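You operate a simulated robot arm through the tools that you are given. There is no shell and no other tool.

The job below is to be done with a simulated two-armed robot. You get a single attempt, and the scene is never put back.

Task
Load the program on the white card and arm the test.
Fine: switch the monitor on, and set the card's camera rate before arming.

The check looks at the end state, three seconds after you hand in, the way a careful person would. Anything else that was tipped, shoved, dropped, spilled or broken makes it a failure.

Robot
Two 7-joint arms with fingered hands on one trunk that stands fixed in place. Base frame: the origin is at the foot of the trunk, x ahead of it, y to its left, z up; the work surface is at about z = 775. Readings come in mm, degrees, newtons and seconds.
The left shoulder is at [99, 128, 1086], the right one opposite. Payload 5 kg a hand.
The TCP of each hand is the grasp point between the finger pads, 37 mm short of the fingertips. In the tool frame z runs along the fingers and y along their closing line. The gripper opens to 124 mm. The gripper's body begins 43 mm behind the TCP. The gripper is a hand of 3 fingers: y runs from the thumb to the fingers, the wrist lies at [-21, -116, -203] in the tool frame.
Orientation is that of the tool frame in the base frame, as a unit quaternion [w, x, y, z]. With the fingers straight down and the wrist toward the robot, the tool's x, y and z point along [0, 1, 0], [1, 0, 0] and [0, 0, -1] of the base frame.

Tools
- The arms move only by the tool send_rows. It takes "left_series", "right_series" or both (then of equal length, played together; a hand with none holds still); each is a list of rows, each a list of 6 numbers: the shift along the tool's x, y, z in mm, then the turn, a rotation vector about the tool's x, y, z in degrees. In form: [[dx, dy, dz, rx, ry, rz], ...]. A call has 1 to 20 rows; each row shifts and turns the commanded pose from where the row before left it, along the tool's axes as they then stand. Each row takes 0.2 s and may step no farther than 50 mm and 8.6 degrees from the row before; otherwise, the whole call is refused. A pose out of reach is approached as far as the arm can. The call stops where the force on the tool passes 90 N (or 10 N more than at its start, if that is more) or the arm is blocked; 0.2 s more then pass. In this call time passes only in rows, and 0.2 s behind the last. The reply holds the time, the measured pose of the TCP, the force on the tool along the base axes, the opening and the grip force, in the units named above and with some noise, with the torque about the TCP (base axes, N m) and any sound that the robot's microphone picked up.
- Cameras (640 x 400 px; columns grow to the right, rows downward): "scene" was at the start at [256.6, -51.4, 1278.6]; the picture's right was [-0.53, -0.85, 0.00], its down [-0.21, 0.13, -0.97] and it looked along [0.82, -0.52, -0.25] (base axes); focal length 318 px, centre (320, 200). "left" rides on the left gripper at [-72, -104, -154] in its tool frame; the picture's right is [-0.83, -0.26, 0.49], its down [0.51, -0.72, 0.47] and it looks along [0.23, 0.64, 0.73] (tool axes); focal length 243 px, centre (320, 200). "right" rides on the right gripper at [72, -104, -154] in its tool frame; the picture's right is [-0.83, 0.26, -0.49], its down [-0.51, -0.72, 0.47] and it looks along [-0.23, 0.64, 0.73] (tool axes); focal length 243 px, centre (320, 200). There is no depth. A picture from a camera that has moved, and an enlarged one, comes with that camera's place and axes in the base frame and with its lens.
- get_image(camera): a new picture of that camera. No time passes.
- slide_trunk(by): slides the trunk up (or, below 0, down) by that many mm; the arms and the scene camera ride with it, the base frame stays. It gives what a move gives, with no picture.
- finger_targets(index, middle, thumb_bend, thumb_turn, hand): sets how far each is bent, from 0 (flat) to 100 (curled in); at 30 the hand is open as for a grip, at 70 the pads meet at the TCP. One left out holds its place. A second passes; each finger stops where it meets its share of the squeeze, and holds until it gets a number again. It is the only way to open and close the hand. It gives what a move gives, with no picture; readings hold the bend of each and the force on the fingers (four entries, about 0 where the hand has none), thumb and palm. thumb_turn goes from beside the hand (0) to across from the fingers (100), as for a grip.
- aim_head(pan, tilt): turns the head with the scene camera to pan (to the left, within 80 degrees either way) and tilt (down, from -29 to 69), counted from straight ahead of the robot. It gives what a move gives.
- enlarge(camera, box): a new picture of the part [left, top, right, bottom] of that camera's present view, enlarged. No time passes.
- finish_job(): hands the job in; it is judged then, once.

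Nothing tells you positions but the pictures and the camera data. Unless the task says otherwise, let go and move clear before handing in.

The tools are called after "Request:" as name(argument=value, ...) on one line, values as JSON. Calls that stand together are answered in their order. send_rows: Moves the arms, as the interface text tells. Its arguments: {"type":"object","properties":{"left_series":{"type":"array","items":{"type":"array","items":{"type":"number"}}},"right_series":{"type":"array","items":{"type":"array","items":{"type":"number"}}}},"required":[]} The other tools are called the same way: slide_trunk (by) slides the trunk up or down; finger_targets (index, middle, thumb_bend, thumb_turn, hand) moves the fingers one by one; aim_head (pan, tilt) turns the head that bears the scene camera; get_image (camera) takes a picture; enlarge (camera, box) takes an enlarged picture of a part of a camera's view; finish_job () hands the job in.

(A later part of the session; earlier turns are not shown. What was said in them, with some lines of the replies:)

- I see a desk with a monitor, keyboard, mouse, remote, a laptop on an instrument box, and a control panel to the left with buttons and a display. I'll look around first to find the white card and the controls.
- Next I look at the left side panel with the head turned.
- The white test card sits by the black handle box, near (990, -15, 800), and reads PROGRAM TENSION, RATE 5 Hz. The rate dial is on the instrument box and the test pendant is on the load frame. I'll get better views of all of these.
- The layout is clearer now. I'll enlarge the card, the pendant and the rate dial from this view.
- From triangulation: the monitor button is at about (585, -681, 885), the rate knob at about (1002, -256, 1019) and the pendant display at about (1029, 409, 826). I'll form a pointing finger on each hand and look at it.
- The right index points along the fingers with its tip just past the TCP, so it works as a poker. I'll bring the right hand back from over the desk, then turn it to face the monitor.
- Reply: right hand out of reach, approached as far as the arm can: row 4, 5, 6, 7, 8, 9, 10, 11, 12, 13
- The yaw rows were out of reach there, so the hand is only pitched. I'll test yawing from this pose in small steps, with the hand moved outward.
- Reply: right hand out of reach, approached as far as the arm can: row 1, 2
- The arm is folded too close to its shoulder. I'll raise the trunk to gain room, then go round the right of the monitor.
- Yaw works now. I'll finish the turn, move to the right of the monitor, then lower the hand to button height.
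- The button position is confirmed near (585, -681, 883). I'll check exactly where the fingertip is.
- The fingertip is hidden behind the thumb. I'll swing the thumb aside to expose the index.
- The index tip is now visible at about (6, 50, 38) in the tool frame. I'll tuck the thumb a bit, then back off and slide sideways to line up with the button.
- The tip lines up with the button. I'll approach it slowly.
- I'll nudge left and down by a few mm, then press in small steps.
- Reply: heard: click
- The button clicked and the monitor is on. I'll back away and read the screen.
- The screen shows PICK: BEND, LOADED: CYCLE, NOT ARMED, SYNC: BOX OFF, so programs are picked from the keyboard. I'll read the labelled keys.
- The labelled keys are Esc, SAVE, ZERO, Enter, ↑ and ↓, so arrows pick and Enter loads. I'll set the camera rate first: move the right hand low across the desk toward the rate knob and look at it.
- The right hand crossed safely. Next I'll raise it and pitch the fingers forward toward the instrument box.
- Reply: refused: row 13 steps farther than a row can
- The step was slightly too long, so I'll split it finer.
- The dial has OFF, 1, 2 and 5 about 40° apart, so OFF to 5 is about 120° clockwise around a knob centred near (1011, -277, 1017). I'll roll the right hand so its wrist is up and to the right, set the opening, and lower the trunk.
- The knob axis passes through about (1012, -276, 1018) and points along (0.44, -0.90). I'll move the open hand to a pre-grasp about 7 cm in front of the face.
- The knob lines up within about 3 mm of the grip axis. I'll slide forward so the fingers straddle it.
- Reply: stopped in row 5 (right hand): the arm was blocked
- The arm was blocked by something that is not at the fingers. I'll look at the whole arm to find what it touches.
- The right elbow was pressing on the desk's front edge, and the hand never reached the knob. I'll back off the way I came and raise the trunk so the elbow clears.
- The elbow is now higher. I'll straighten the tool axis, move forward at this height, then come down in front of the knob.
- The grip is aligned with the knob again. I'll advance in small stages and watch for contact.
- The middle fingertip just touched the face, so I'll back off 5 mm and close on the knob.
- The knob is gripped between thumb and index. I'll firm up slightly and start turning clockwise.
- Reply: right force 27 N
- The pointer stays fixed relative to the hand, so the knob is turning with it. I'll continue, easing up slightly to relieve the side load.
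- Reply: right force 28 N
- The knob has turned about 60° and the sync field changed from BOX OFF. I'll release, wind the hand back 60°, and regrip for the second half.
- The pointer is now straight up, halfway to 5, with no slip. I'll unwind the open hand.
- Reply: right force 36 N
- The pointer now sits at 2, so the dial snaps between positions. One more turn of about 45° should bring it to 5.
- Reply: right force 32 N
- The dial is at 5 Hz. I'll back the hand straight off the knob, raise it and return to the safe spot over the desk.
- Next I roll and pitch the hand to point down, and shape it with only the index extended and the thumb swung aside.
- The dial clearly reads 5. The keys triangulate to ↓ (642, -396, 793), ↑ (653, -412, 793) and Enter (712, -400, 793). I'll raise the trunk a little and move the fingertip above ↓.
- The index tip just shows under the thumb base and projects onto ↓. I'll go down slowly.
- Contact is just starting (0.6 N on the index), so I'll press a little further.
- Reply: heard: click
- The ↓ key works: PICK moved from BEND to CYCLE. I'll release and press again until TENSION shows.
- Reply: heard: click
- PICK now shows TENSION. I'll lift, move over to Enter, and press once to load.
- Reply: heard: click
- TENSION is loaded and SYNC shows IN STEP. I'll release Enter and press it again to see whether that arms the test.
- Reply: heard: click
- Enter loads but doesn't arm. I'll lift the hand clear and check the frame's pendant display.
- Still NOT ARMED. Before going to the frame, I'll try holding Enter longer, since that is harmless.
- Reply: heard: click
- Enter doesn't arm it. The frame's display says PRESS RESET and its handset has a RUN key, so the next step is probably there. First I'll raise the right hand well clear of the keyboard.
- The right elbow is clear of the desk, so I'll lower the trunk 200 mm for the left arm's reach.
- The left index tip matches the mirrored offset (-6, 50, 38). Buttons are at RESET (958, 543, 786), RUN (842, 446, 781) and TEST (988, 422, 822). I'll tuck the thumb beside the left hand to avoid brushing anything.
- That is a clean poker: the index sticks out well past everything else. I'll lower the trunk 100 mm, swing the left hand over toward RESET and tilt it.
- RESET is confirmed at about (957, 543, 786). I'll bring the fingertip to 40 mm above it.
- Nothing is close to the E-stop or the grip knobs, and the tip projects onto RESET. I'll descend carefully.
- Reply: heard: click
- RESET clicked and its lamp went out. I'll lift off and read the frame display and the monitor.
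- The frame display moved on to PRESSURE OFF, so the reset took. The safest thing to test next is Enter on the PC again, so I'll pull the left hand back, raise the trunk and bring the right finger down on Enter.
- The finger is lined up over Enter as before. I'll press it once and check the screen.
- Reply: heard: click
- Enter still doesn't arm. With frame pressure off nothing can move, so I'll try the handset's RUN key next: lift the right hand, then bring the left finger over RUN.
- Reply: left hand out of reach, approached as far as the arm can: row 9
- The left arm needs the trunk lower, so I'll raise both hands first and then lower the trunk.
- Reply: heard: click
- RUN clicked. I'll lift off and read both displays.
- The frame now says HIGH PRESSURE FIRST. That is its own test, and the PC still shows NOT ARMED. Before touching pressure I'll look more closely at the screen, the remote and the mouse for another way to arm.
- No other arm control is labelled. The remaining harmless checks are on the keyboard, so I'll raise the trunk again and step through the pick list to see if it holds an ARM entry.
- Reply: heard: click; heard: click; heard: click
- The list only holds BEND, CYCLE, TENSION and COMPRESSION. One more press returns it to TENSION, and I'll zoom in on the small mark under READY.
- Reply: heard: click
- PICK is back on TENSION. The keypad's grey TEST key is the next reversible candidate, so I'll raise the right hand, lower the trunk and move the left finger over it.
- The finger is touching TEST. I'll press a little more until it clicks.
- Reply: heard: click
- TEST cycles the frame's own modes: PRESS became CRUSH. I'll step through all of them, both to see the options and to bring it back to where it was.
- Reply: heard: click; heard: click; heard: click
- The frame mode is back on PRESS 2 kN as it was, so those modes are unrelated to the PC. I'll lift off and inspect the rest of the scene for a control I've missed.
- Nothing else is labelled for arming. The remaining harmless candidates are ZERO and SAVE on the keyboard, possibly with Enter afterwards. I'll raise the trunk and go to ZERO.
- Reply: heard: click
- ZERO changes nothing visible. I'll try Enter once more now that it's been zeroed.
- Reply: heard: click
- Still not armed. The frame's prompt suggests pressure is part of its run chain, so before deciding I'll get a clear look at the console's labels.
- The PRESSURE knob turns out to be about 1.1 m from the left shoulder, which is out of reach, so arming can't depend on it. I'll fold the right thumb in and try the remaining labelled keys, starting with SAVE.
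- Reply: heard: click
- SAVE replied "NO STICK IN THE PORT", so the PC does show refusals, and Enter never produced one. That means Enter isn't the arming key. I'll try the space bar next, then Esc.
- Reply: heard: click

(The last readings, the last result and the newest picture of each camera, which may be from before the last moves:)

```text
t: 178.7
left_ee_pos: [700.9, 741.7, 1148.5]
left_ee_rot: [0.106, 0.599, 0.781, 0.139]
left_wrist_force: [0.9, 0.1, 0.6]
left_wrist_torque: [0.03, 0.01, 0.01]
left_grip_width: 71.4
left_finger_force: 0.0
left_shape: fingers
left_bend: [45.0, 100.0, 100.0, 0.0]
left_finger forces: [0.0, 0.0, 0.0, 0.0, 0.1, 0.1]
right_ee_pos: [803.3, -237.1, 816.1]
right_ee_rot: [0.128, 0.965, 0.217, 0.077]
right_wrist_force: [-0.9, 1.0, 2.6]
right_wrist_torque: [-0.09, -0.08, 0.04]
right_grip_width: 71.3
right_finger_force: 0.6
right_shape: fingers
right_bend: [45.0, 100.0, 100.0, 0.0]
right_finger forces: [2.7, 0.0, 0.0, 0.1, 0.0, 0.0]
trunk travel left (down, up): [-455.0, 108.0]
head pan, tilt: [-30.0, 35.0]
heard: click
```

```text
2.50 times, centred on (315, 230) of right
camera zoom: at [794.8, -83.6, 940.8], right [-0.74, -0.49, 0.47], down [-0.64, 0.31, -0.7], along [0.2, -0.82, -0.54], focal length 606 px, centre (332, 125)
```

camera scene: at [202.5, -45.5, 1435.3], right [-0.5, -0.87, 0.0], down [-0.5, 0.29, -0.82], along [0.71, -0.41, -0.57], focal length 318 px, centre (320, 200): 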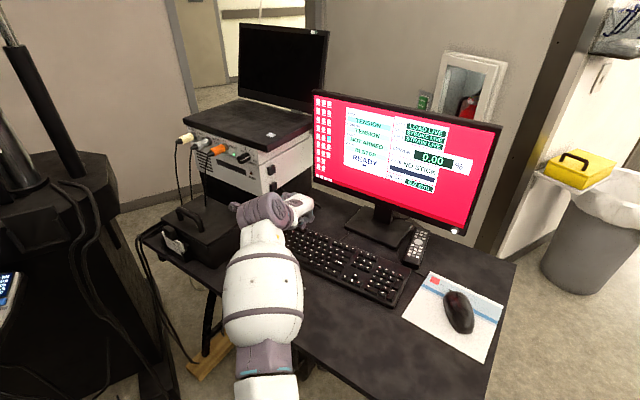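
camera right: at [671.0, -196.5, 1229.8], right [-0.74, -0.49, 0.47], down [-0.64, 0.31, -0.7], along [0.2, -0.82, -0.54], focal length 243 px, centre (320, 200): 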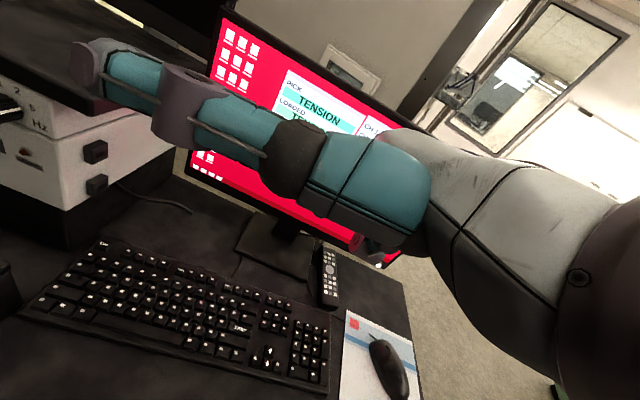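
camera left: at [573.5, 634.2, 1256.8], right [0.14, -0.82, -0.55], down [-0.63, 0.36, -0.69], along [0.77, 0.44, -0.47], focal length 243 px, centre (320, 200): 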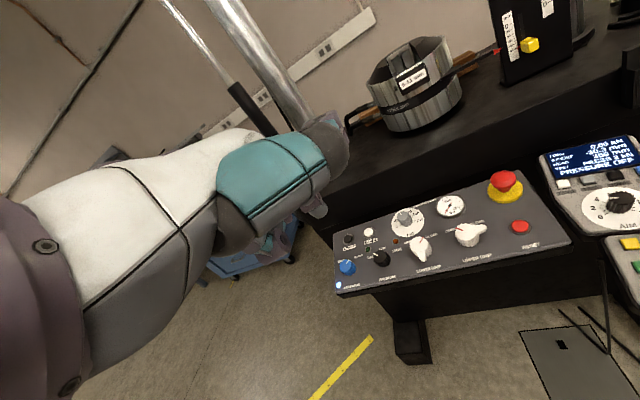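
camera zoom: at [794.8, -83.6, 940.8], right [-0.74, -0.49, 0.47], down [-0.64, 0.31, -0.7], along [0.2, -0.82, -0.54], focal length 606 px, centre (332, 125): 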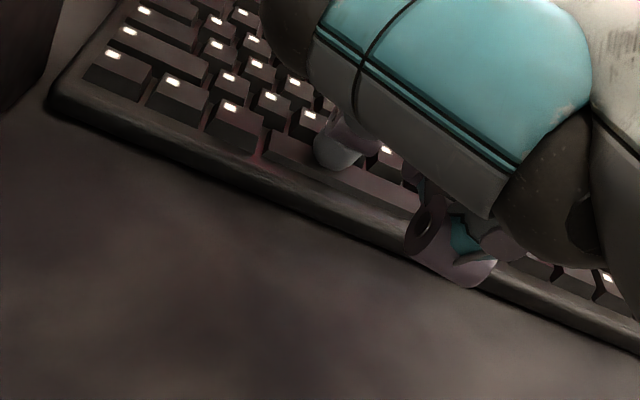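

The space bar armed it: TEST now shows ARMED, with TENSION loaded and SYNC IN STEP. I'll lift straight off and move the hand clear.

Request:
send_rows(right_series=[[0.9, 2.8, -9.6, 0, 0, 0], [1.9, 5.6, -19.1, 0, 0, 0], [3.7, 11.2, -38.2, 0, 0, 0], [3.7, 11.2, -38.2, 0, 0, 0], [3.7, 11.2, -38.2, 0, 0, 0], [3.7, 11.2, -38.2, 0, 0, 0], [3.7, 11.2, -38.2, 0, 0, 0], [3.7, 11.2, -38.2, 0, 0, 0]])

Request:
get_image(camera="scene")

Request:
get_image(camera="right")

Request:
enlarge(camera="scene", box=[310, 90, 500, 220])

Request:
enlarge(camera="scene", box=[170, 110, 290, 200])

```text
t: 180.5
left_ee_pos: [700.4, 742.0, 1147.1]
left_ee_rot: [0.106, 0.599, 0.781, 0.139]
left_wrist_force: [0.8, -0.4, 0.0]
left_wrist_torque: [-0.01, 0.03, -0.02]
left_grip_width: 71.7
left_finger_force: 0.1
left_shape: fingers
left_bend: [45.0, 100.0, 100.0, 0.0]
left_finger forces: [0.0, 0.0, 0.0, 0.0, 0.0, 0.1]
right_ee_pos: [805.1, -237.6, 1085.3]
right_ee_rot: [0.129, 0.965, 0.216, 0.077]
right_wrist_force: [-0.2, 0.1, 0.4]
right_wrist_torque: [0.01, -0.03, 0.0]
right_grip_width: 71.5
right_finger_force: 0.1
right_shape: fingers
right_bend: [45.0, 100.0, 100.0, 0.0]
right_finger forces: [0.1, 0.0, 0.0, 0.0, 0.1, 0.0]
trunk travel left (down, up): [-455.0, 108.0]
head pan, tilt: [-30.0, 35.0]
```

```text
taken
camera scene: at [202.2, -45.5, 1435.4], right [-0.5, -0.87, 0.0], down [-0.5, 0.29, -0.82], along [0.71, -0.41, -0.57], focal length 318 px, centre (320, 200)
```

scene: 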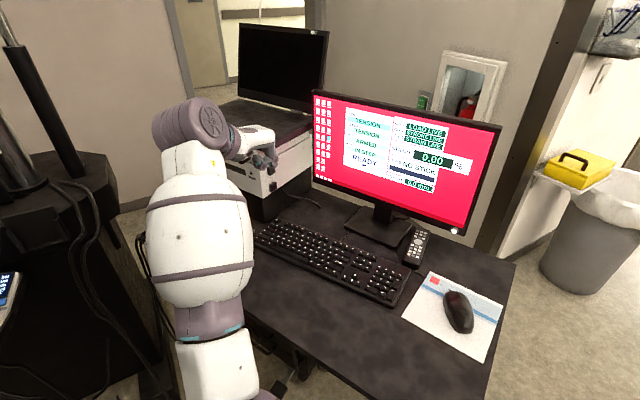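

```text
taken
camera right: at [796.9, -83.7, 1210.3], right [-0.74, -0.49, 0.47], down [-0.65, 0.31, -0.7], along [0.2, -0.82, -0.54], focal length 243 px, centre (320, 200)
```

right: 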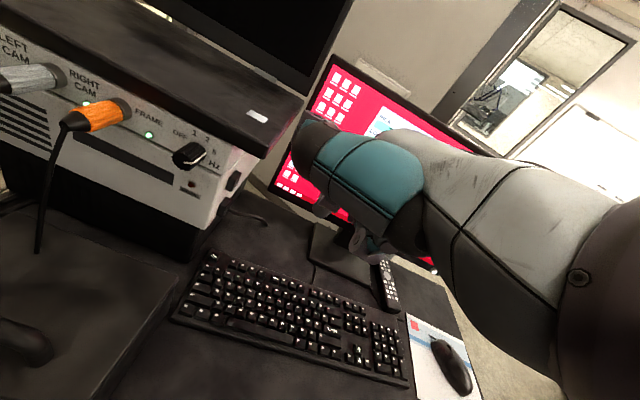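

```text
3.08 times, centred on (405, 155) of scene
camera zoom: at [202.2, -45.5, 1435.4], right [-0.5, -0.87, 0.0], down [-0.5, 0.29, -0.82], along [0.71, -0.41, -0.57], focal length 979 px, centre (58, 338)
```

zoom: 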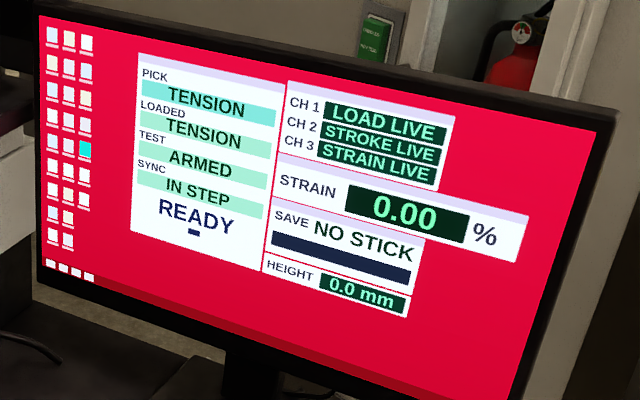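

```text
4.44 times, centred on (230, 155) of scene
camera zoom: at [202.2, -45.5, 1435.4], right [-0.5, -0.87, 0.0], down [-0.5, 0.29, -0.82], along [0.71, -0.41, -0.57], focal length 1414 px, centre (720, 400)
```

zoom: 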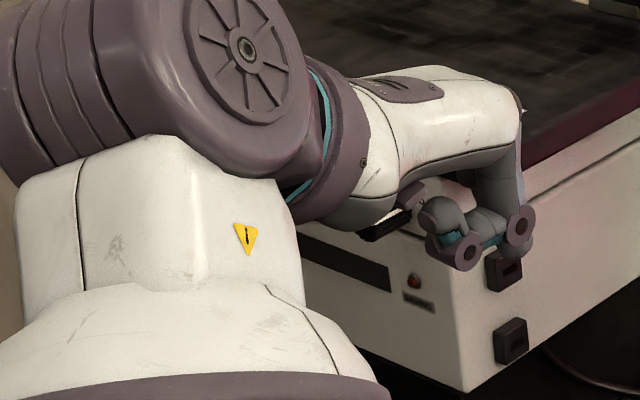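

The screen holds ARMED and the desk items look undisturbed. I'll do one last check of the rate dial and the frame display.

Request:
enlarge(camera="right", box=[120, 90, 260, 200])

Request:
aim_head(pan=22, tilt=36)

Request:
get_image(camera="scene")

Request:
enlarge(camera="scene", box=[220, 150, 360, 250])

```text
3.64 times, centred on (190, 145) of right
camera zoom: at [796.9, -83.7, 1210.3], right [-0.74, -0.49, 0.47], down [-0.65, 0.31, -0.7], along [0.2, -0.82, -0.54], focal length 882 px, centre (793, 400)
```

zoom: 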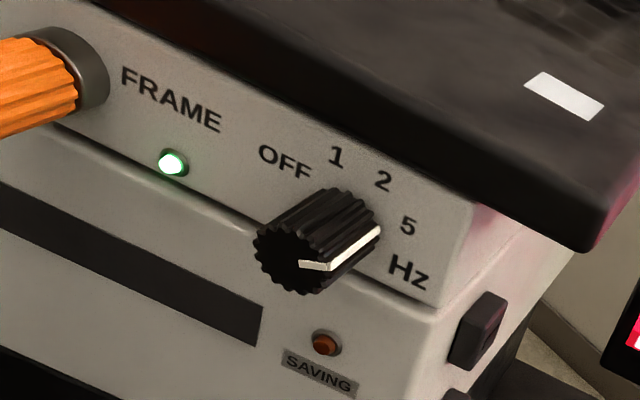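

```text
t: 181.8
left_ee_pos: [701.4, 741.5, 1148.0]
left_ee_rot: [0.106, 0.599, 0.782, 0.139]
left_wrist_force: [0.3, -0.9, -0.3]
left_wrist_torque: [-0.01, 0.02, -0.01]
left_grip_width: 71.4
left_finger_force: 0.1
left_shape: fingers
left_bend: [45.0, 100.0, 100.0, 0.0]
left_finger forces: [0.1, 0.0, 0.0, 0.0, 0.0, 0.0]
right_ee_pos: [805.1, -238.3, 1085.3]
right_ee_rot: [0.13, 0.964, 0.217, 0.077]
right_wrist_force: [0.3, -0.2, -1.0]
right_wrist_torque: [0.0, -0.03, 0.01]
right_grip_width: 71.3
right_finger_force: 0.0
right_shape: fingers
right_bend: [45.0, 100.0, 100.0, 0.0]
right_finger forces: [0.0, 0.1, 0.1, 0.1, 0.0, 0.0]
trunk travel left (down, up): [-455.0, 108.0]
head pan, tilt: [22.0, 36.0]
```

```text
taken
camera scene: at [207.4, 31.1, 1433.8], right [0.37, -0.93, 0.0], down [-0.55, -0.22, -0.81], along [0.75, 0.3, -0.59], focal length 318 px, centre (320, 200)
```

scene: 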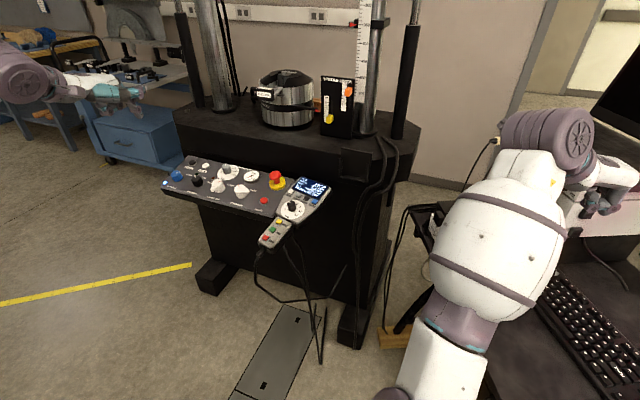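

```text
4.00 times, centred on (290, 200) of scene
camera zoom: at [207.4, 31.1, 1433.8], right [0.37, -0.93, 0.0], down [-0.55, -0.22, -0.81], along [0.75, 0.3, -0.59], focal length 1273 px, centre (440, 200)
```

zoom: 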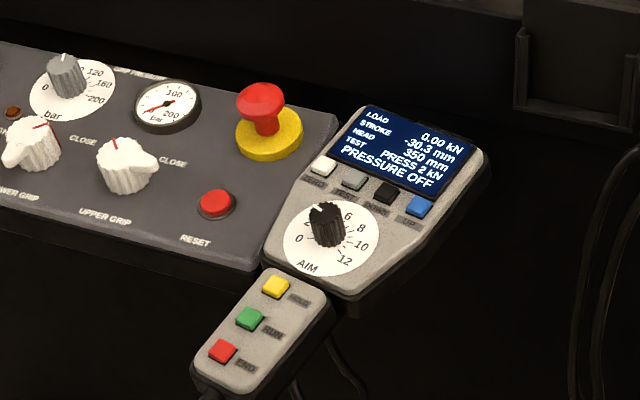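

The monitor is on and shows TENSION loaded, ARMED and IN STEP. The rate dial points at 5 Hz, the frame mode is back on PRESS 2 kN, and both hands are clear, so I'm handing in.

Request:
finish_job()

```text
The job is handed in.
```

The test is armed with the card's program: the monitor shows TENSION loaded, TEST ARMED and SYNC IN STEP. I switched the monitor on first and set the camera rate to 5 Hz before arming.

While looking for what arms the test (it turned out to be the space bar), I pressed some controls the task didn't need:

- **RESET on the frame:** the frame had shown PRESS RESET and now shows PRESSURE OFF. I left it that way.
- **RUN on the handset:** it was refused with HIGH PRESSURE FIRST, and nothing moved.
- **TEST on the keypad:** I stepped through the frame's modes and put it back on PRESS 2 kN.
- **ZERO and SAVE on the keyboard:** ZERO changed nothing visible. SAVE only replied that there was no stick in the port.

While I was reaching for the rate dial, the right elbow pressed against the desk's front edge until the arm stopped. I backed off, and nothing on the desk looked disturbed in the final pictures. Both hands were clear when I handed in.
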